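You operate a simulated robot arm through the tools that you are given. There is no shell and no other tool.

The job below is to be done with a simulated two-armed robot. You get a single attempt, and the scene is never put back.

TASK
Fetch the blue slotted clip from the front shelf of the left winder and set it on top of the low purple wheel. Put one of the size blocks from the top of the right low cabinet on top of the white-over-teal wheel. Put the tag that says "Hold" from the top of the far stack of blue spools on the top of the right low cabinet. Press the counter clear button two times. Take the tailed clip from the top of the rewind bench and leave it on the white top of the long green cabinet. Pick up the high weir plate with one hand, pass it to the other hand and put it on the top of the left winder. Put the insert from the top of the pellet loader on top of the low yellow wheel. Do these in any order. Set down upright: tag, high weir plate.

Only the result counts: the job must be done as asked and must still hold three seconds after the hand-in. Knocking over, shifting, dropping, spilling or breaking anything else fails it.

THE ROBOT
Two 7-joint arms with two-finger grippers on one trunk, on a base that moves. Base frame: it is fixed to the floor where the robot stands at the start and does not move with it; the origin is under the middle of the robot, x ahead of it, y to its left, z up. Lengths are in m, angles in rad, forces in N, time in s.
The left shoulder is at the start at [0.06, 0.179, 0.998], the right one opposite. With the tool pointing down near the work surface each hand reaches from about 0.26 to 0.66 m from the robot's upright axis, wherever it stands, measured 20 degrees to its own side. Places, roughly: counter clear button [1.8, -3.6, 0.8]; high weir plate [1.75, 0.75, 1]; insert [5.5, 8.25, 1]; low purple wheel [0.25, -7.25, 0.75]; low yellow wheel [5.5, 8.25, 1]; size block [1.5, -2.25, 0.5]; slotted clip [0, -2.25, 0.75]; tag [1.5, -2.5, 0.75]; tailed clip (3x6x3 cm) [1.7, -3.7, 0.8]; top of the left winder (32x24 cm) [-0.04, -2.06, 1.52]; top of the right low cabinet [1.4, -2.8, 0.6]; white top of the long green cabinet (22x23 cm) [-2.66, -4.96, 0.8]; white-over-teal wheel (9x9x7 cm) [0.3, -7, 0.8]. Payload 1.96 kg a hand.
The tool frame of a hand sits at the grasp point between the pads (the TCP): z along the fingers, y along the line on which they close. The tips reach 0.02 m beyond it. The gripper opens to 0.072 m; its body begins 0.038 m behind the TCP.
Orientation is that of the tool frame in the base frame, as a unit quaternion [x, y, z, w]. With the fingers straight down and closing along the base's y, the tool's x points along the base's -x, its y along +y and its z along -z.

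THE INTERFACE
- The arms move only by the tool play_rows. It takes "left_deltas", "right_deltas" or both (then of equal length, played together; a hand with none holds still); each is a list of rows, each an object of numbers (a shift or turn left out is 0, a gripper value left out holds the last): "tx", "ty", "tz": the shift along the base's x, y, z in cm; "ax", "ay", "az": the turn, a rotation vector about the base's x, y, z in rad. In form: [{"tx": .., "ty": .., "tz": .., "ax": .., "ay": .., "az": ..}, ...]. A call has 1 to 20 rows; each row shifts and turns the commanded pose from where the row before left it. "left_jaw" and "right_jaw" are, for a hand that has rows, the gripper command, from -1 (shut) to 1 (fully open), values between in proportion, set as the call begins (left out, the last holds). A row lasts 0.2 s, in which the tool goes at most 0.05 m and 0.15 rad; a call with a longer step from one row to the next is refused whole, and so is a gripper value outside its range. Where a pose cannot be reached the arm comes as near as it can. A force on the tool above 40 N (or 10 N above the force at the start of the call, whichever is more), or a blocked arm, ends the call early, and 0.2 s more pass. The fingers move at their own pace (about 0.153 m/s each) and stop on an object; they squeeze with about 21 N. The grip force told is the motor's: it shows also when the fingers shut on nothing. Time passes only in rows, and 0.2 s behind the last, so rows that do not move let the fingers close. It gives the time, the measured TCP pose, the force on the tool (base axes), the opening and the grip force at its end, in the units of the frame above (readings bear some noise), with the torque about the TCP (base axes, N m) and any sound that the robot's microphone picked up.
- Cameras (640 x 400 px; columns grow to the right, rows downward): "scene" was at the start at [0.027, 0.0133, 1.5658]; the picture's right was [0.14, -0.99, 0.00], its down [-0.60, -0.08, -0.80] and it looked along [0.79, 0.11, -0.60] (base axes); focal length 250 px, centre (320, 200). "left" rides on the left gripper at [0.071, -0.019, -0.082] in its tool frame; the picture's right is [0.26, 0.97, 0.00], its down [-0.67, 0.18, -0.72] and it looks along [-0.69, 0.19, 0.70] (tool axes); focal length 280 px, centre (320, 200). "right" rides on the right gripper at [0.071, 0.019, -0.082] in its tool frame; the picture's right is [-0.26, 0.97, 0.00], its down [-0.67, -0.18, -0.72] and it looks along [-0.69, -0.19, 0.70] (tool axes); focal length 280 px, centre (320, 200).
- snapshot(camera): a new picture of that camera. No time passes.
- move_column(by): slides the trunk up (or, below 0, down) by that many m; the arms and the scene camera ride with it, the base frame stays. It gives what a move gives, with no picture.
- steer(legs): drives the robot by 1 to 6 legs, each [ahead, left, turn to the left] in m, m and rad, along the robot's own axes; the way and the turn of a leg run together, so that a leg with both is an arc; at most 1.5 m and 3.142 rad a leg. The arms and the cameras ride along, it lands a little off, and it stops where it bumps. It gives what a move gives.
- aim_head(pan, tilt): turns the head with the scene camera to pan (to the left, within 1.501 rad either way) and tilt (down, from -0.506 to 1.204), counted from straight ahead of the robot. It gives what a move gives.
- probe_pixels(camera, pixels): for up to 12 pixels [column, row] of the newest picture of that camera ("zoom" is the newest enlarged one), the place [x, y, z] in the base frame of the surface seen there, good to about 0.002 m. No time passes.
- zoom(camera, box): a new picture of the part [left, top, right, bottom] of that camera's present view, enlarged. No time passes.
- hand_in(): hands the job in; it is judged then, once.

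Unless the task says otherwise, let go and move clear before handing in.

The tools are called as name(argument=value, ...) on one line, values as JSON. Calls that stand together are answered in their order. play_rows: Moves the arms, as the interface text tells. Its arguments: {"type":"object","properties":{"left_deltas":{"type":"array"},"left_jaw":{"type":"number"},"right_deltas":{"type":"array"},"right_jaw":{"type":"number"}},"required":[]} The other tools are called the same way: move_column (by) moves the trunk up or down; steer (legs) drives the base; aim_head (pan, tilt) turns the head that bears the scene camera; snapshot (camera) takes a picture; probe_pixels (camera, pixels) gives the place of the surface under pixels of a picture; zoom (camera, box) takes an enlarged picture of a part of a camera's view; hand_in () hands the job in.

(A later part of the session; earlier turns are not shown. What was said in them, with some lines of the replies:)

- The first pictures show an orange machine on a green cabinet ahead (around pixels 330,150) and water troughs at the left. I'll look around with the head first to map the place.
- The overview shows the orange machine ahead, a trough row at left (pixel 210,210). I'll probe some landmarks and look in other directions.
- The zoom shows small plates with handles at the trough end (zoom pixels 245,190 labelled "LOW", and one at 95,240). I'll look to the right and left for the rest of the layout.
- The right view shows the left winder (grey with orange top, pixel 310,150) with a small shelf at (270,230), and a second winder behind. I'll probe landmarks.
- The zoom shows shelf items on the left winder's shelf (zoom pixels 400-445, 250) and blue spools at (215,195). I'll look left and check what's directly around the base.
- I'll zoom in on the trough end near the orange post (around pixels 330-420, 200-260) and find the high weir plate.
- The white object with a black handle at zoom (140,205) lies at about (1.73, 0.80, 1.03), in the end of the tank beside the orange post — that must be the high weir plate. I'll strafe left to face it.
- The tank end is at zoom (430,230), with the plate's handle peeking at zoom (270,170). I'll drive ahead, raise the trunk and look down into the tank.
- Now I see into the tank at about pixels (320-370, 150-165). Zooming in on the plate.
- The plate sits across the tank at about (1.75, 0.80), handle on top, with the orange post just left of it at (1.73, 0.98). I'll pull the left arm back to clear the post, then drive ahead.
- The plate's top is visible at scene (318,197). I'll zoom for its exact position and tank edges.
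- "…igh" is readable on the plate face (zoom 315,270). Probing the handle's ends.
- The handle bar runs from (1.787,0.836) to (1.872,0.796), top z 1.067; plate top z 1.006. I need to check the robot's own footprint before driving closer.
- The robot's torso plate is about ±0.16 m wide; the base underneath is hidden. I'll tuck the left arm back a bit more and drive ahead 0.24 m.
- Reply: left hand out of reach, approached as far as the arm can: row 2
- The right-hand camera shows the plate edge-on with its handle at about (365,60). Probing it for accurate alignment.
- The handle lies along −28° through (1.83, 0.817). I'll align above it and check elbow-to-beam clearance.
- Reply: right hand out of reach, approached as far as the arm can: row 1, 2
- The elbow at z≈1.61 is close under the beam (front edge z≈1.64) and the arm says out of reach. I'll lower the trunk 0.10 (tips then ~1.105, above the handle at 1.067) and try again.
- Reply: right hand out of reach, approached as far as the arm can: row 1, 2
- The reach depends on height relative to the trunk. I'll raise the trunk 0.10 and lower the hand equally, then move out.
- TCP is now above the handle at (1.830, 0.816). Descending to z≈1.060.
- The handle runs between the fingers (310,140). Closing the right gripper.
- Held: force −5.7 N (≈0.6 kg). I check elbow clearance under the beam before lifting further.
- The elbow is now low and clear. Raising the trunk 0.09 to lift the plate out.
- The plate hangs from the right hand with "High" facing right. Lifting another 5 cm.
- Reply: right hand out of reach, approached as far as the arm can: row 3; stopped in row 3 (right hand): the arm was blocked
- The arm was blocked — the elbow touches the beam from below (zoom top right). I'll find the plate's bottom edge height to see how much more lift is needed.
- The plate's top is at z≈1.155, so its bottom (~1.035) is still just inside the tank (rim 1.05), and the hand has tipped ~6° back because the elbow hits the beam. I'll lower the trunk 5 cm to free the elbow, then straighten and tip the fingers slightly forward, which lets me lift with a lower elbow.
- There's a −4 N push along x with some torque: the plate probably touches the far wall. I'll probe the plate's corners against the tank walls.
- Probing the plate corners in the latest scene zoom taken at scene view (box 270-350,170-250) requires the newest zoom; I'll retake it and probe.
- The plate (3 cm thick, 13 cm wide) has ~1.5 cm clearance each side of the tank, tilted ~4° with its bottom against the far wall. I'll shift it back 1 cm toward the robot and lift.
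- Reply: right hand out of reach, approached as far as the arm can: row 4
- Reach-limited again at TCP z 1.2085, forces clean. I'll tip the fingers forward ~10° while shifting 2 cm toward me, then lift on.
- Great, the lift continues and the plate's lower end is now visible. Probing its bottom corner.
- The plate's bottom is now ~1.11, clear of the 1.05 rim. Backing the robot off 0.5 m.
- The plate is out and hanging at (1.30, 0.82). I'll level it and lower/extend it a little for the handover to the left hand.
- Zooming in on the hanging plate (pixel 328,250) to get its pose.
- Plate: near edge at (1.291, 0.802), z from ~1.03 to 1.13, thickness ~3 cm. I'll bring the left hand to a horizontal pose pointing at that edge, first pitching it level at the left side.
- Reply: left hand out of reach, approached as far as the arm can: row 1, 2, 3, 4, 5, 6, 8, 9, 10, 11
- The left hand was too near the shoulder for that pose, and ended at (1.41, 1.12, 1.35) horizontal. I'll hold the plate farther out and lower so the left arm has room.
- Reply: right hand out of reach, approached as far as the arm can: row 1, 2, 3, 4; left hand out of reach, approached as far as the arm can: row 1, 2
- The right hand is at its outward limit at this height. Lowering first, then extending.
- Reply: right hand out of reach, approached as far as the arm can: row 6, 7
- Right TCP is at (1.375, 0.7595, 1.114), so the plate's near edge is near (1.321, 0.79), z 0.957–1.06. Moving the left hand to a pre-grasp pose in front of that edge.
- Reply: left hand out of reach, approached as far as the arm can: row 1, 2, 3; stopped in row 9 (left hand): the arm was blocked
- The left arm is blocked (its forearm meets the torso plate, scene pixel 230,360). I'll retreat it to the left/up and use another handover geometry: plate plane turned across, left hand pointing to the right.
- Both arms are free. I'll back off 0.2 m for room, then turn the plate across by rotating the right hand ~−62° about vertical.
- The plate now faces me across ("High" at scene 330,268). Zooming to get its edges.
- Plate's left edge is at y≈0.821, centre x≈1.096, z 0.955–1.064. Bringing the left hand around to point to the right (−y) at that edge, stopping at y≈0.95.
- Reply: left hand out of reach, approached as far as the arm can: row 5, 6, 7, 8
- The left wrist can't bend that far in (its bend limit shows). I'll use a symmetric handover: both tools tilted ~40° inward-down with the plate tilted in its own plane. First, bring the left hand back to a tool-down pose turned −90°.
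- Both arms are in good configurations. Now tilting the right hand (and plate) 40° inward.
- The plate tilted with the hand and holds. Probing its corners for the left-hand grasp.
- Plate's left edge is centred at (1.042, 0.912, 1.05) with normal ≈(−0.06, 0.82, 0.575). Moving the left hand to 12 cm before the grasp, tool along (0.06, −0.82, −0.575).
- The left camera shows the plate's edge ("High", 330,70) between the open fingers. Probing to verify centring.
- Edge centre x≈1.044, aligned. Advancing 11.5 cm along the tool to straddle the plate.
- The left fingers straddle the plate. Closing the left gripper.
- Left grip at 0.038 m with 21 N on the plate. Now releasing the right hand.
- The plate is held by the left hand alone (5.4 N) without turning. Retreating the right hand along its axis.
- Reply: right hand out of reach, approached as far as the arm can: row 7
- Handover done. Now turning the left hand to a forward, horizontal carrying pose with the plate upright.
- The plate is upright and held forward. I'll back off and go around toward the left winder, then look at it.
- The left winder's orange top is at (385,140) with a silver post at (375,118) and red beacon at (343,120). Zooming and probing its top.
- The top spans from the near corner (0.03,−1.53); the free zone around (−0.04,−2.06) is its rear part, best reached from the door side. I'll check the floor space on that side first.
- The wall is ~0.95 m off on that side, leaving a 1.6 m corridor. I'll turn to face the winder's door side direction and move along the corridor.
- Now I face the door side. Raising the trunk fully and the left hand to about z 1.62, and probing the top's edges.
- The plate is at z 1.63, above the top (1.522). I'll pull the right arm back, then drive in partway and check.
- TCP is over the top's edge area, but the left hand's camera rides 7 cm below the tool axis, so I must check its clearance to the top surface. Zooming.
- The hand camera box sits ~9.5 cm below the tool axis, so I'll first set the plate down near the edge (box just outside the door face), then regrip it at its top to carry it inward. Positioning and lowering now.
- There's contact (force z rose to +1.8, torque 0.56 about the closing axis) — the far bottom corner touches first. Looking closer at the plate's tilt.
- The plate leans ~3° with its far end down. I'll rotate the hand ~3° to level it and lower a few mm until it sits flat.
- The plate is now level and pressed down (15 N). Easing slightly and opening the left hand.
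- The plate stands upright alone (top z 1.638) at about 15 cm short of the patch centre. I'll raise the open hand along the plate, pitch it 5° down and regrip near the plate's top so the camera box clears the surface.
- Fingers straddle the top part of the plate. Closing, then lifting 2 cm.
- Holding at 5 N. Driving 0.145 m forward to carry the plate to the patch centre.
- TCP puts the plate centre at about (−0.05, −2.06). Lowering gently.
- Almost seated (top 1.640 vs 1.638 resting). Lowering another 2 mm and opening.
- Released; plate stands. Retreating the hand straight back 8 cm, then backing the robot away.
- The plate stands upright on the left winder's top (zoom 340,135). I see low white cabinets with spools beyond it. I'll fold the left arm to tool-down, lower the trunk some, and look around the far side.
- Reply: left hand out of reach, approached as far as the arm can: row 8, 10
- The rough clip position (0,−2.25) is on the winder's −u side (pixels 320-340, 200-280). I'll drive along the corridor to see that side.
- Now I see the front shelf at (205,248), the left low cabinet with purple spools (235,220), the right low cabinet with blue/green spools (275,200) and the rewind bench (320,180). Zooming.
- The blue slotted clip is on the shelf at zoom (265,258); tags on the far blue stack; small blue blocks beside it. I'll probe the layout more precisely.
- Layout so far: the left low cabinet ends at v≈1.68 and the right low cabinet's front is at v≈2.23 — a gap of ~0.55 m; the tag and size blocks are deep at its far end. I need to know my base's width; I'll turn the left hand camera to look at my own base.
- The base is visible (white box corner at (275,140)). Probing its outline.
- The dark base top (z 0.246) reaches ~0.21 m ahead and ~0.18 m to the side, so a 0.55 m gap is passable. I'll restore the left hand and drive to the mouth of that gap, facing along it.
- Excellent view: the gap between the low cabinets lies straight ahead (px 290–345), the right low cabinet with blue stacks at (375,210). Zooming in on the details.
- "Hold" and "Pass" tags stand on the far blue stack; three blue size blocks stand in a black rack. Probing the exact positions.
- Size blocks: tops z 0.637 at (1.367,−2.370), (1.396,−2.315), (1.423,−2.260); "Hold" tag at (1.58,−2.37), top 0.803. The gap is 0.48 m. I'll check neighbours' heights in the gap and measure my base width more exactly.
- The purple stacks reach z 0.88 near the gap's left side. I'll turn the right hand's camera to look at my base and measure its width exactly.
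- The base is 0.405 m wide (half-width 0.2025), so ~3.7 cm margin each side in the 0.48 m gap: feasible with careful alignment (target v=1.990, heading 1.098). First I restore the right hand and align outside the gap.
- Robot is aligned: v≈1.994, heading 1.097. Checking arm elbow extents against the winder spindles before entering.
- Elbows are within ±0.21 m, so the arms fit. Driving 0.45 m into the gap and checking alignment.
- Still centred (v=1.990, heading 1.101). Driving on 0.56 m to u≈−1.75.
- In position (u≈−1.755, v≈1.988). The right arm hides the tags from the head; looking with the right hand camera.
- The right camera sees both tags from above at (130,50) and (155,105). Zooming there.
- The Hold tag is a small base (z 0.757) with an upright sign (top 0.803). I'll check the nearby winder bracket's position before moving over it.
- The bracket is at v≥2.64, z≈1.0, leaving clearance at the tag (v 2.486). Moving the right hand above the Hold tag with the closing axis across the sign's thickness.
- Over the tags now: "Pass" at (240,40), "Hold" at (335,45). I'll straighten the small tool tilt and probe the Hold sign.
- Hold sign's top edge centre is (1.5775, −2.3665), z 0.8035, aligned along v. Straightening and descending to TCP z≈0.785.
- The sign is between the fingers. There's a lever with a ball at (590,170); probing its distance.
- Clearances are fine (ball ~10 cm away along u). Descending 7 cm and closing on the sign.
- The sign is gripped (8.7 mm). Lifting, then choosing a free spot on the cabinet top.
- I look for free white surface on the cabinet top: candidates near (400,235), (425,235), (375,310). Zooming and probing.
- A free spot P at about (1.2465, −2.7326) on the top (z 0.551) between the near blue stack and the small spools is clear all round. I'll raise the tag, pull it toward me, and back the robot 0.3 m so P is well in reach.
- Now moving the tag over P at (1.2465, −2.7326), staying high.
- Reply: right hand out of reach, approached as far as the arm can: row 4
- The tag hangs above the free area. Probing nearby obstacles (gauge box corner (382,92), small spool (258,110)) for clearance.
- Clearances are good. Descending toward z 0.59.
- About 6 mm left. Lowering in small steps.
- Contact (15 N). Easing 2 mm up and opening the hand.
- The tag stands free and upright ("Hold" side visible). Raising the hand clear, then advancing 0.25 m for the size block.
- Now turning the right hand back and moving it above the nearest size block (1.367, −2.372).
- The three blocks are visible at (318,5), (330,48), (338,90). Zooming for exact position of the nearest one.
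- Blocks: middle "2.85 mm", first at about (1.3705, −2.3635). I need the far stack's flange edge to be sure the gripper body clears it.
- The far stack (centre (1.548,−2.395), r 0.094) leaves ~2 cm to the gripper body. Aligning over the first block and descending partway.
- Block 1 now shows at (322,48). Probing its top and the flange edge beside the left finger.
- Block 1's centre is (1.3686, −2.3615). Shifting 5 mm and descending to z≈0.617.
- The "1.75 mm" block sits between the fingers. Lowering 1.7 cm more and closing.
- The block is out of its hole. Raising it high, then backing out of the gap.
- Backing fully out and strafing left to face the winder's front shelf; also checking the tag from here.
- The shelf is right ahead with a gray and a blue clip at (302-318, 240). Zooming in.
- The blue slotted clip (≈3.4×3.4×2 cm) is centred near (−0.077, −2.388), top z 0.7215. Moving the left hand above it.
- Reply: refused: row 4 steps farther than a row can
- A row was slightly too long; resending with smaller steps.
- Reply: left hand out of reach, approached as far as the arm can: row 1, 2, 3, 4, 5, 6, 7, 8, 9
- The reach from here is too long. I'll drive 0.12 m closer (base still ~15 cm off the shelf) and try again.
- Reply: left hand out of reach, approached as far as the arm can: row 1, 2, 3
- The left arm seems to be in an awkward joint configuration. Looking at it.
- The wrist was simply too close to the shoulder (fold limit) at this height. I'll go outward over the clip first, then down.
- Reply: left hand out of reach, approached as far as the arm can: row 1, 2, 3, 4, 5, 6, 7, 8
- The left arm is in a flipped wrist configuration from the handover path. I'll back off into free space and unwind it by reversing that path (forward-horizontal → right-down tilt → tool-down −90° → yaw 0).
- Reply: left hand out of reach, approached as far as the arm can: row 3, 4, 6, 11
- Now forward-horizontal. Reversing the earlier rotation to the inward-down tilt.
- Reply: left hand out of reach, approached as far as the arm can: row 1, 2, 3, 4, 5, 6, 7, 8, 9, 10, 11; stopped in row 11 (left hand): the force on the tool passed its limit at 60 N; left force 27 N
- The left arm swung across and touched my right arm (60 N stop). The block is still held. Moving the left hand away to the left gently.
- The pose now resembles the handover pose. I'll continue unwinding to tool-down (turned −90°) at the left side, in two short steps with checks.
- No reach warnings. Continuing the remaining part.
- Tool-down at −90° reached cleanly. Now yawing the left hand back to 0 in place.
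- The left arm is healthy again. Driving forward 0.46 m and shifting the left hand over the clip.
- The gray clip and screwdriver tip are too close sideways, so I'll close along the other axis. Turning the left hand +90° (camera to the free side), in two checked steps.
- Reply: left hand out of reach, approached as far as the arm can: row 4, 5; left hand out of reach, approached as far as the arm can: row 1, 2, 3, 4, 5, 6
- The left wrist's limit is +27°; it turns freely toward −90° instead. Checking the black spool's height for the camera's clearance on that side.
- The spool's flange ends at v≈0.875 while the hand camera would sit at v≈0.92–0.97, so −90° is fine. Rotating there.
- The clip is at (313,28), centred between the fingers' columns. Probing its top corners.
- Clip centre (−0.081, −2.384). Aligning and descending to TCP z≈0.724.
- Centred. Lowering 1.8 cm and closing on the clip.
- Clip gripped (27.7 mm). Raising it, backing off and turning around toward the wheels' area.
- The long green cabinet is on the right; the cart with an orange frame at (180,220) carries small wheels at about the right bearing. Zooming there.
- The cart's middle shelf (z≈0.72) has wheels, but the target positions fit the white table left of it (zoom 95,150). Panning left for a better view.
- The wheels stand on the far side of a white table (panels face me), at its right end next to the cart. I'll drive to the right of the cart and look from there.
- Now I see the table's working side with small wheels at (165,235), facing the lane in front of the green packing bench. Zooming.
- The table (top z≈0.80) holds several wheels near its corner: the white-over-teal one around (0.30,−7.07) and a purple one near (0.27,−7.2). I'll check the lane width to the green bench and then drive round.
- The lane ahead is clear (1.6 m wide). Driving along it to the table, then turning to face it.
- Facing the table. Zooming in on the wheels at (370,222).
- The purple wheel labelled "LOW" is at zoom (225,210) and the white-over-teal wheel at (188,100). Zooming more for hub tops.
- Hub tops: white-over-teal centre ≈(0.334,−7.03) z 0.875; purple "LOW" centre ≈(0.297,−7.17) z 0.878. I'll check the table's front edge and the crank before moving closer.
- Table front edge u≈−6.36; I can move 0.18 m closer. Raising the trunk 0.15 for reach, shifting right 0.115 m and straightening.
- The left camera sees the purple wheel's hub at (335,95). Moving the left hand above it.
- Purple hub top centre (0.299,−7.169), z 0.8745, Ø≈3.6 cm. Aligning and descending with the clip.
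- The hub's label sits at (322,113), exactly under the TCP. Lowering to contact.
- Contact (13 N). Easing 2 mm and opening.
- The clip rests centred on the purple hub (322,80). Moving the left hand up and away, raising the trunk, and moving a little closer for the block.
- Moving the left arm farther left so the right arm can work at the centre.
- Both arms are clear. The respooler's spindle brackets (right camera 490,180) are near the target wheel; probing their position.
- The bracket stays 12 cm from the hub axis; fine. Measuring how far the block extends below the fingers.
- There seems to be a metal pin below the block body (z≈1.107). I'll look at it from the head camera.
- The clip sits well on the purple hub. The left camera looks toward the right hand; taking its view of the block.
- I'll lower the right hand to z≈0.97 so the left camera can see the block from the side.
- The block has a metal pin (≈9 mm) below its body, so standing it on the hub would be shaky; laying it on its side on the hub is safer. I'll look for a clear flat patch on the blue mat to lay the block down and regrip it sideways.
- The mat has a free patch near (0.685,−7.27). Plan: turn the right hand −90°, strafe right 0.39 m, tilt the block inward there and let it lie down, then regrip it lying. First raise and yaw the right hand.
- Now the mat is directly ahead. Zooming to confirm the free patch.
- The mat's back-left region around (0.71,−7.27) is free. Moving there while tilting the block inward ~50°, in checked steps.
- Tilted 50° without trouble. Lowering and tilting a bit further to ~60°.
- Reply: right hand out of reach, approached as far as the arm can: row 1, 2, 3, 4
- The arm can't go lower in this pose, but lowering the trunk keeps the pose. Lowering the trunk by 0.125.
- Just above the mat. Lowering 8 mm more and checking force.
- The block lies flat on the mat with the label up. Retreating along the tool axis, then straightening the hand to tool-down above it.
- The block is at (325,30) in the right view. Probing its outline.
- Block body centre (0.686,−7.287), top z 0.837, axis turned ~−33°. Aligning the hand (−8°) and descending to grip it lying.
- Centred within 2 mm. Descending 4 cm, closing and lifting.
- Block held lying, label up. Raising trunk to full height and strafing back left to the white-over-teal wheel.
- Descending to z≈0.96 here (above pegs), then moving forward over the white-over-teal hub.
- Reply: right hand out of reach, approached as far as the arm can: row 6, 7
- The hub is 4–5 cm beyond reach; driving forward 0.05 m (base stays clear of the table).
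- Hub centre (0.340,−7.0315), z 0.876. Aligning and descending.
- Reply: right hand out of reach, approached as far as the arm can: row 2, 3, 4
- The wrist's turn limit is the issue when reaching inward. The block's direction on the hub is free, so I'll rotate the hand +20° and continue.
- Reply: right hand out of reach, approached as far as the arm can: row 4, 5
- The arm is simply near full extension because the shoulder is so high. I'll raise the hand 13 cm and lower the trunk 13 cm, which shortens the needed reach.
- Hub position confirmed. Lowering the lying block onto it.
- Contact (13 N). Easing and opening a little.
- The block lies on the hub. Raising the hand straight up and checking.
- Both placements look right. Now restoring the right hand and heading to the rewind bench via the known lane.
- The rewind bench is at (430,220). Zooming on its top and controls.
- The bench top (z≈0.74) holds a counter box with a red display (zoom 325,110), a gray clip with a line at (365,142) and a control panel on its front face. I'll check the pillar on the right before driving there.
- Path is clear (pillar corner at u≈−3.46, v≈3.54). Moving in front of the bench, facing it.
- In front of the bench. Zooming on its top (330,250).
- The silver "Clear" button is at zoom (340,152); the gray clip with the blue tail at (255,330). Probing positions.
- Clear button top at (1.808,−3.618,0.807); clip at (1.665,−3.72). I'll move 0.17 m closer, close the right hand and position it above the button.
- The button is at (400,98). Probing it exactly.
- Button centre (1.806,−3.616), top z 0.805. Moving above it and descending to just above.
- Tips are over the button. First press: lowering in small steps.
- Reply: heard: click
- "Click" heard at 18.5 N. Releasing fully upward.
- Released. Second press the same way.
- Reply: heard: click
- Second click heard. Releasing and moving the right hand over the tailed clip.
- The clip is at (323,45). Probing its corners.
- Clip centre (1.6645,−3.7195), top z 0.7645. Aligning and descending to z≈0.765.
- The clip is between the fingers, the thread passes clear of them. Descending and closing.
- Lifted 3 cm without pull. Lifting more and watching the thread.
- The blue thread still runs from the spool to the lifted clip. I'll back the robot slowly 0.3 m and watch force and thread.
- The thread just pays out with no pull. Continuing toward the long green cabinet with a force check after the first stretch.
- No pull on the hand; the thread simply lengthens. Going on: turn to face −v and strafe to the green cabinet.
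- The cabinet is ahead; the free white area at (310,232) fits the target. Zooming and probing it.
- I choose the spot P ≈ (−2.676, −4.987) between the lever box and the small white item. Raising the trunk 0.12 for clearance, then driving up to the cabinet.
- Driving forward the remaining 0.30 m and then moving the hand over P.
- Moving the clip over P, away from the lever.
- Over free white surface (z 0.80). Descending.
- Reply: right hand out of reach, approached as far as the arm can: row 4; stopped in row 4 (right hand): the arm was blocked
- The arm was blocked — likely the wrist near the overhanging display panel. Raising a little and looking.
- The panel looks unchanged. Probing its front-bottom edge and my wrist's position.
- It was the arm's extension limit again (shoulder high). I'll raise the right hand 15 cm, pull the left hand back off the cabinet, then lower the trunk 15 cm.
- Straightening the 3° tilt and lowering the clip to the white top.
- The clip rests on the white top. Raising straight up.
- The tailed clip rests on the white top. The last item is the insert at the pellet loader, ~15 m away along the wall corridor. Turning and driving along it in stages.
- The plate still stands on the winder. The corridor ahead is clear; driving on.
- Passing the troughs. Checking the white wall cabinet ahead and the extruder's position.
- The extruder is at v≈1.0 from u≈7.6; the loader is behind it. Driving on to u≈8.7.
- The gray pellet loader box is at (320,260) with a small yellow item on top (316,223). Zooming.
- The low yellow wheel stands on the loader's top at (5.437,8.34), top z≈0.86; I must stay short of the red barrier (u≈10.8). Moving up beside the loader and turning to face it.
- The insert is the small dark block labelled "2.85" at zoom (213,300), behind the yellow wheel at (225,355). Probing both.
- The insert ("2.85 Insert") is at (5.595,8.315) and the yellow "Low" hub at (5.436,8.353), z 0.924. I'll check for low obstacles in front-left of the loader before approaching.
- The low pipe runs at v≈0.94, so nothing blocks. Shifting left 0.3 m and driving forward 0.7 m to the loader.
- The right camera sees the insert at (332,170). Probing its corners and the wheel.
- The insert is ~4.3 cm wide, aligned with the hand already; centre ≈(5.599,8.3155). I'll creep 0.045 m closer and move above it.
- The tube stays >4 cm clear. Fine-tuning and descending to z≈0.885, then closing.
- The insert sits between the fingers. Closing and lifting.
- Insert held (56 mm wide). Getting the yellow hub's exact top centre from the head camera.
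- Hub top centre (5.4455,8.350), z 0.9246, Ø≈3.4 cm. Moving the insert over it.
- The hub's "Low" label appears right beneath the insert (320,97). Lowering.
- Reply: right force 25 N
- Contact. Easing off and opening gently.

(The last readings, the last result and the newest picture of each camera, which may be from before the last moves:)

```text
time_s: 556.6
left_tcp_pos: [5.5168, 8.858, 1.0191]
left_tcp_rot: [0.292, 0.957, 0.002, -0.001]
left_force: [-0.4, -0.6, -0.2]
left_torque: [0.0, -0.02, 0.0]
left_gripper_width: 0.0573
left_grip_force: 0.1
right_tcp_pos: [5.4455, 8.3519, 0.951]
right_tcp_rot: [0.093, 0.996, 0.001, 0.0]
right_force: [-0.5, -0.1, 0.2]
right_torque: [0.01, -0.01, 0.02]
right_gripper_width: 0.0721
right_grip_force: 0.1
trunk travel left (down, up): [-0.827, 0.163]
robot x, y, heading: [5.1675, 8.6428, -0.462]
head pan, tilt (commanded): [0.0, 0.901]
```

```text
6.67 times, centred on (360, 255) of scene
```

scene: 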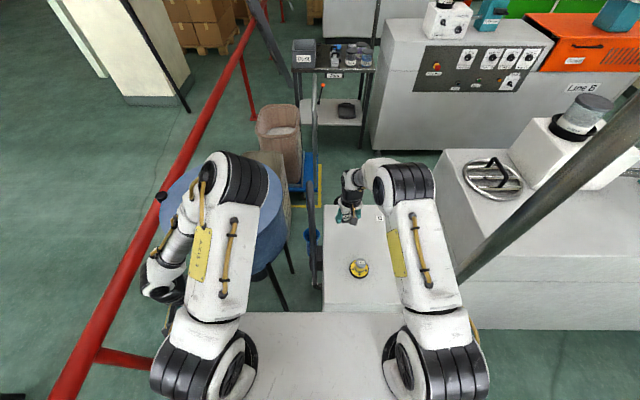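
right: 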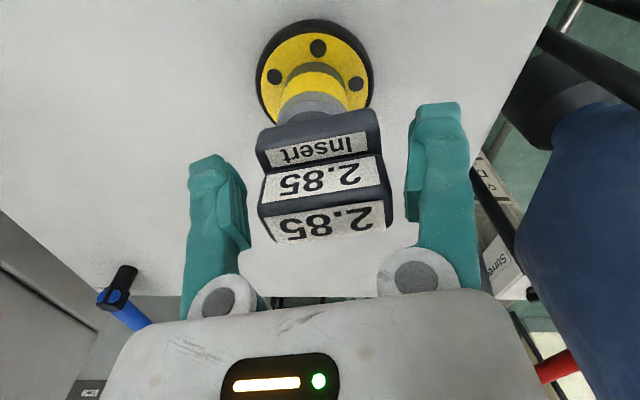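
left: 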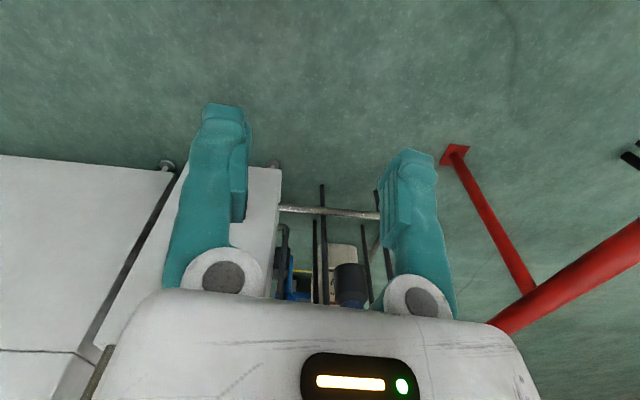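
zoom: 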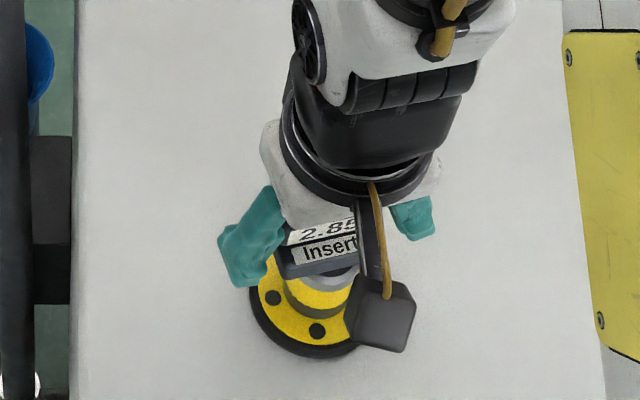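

Released; the insert rests on the hub with gaps to both fingers. Raising straight up.

play_rows(right_deltas=[{"tz": 1}, {"tz": 2}, {"tz": 4}, {"tz": 4}, {"tz": 3}])

snapshot(camera="right")

zoom(camera="scene", box=[315, 205, 415, 285])

```text
time_s: 557.8
left_tcp_pos: [5.5168, 8.858, 1.0187]
left_tcp_rot: [0.291, 0.957, 0.003, 0.0]
left_force: [-0.5, -0.8, -0.1]
left_torque: [0.0, -0.02, 0.02]
left_gripper_width: 0.0576
left_grip_force: 0.1
right_tcp_pos: [5.4436, 8.3521, 1.0941]
right_tcp_rot: [0.094, 0.996, 0.001, 0.0]
right_force: [0.4, 0.1, -0.2]
right_torque: [-0.01, -0.02, -0.01]
right_gripper_width: 0.0723
right_grip_force: 0.0
trunk travel left (down, up): [-0.827, 0.163]
robot x, y, heading: [5.1668, 8.6463, -0.462]
head pan, tilt (commanded): [0.0, 0.901]
```

```text
taken
```

right: 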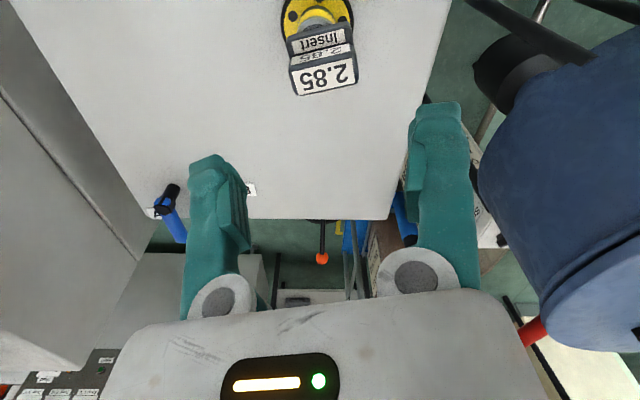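

```text
5.00 times, centred on (365, 245) of scene
```

zoom: 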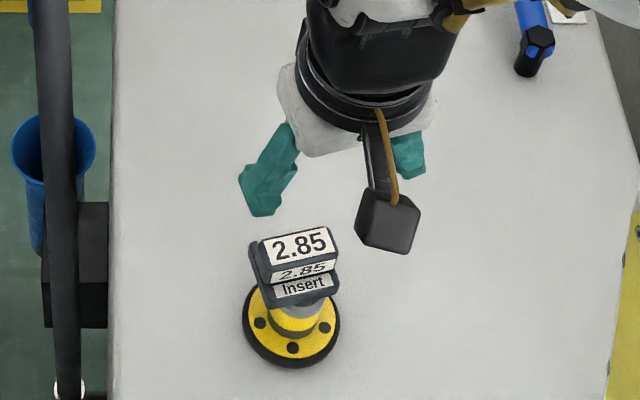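

The insert sits on the yellow "Low" hub; all seven jobs are done. Backing clear of the loader before handing in.

steer(legs=[[-0.5, 0.0, 0.0]])

aim_head(pan=-0.05, tilt=0.6)

zoom(camera="scene", box=[270, 150, 410, 270])

```text
time_s: 560.8
left_tcp_pos: [5.0674, 9.0832, 1.0197]
left_tcp_rot: [0.288, 0.958, 0.003, 0.0]
left_force: [-0.5, -0.6, -0.2]
left_torque: [0.0, 0.01, -0.01]
left_gripper_width: 0.0576
left_grip_force: 0.0
right_tcp_pos: [4.9985, 8.5761, 1.0925]
right_tcp_rot: [0.087, 0.996, 0.0, 0.0]
right_force: [0.7, 0.1, 0.0]
right_torque: [-0.03, -0.01, -0.01]
right_gripper_width: 0.0722
right_grip_force: 0.0
trunk travel left (down, up): [-0.827, 0.163]
robot x, y, heading: [4.7166, 8.8676, -0.457]
head pan, tilt (commanded): [0.0, 0.901]
```

```text
time_s: 561.6
left_tcp_pos: [5.0675, 9.0834, 1.0188]
left_tcp_rot: [0.287, 0.958, 0.003, 0.001]
left_force: [-0.1, -0.3, -0.3]
left_torque: [-0.03, 0.0, 0.0]
left_gripper_width: 0.0573
left_grip_force: 0.0
right_tcp_pos: [5.0004, 8.5751, 1.0925]
right_tcp_rot: [0.087, 0.996, 0.001, 0.0]
right_force: [0.4, 0.6, 0.3]
right_torque: [0.01, 0.02, -0.01]
right_gripper_width: 0.0721
right_grip_force: 0.1
trunk travel left (down, up): [-0.827, 0.163]
robot x, y, heading: [4.7178, 8.8664, -0.456]
head pan, tilt (commanded): [-0.051, 0.6]
```

```text
3.33 times, centred on (340, 210) of scene
```

zoom: 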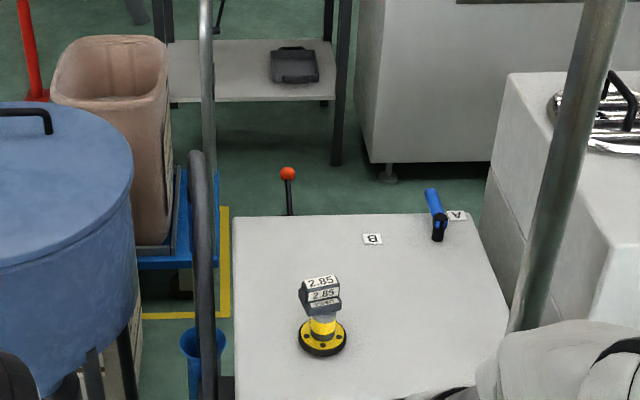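

The last picture shows the insert resting on the yellow "Low" wheel, with the hands clear. Earlier pictures showed the plate and the tag standing upright and both clips and the block in place. The clear button clicked twice. Handing in.

hand_in()

```text
The job is handed in.
```

I did all seven jobs and handed the work in; I have no verdict back yet. I checked each item when I set it down and did not go back to re-check them all at the end.

| Job | How it ended |
|---|---|
| Blue slotted clip | Lying centred on the hub of the low purple wheel. |
| Size block | The "1.75 mm" block is on the white-over-teal wheel. It lies on its side, because a metal pin under it would have made it unsteady standing up. |
| "Hold" tag | Standing upright on the right low cabinet, between the blue spools and the small spools. |
| Counter clear button | Pressed twice; I heard a click each time. |
| Tailed clip | On the white top of the long green cabinet. Its blue thread still runs back to the spool on the rewind bench; it paid out with no pull on the hand. |
| High weir plate | Picked up with the right hand, passed to the left, and standing upright on the left winder. I saw it still standing when I drove past later. |
| Insert | On the hub of the low yellow wheel on the pellet loader. |

Three things happened along the way:

- **Arm contact:** while I was freeing the left arm, it swung across and touched the right arm, which stopped at 60 N. The block stayed in the grip.
- **Beam contact:** lifting the plate out of its tank, the right elbow came up against the orange beam overhead.
- **Block regrip:** I laid the block on the table's blue mat to regrip it sideways, and it tipped the last part of the way down.

I saw nothing else moved or damaged by any of these.
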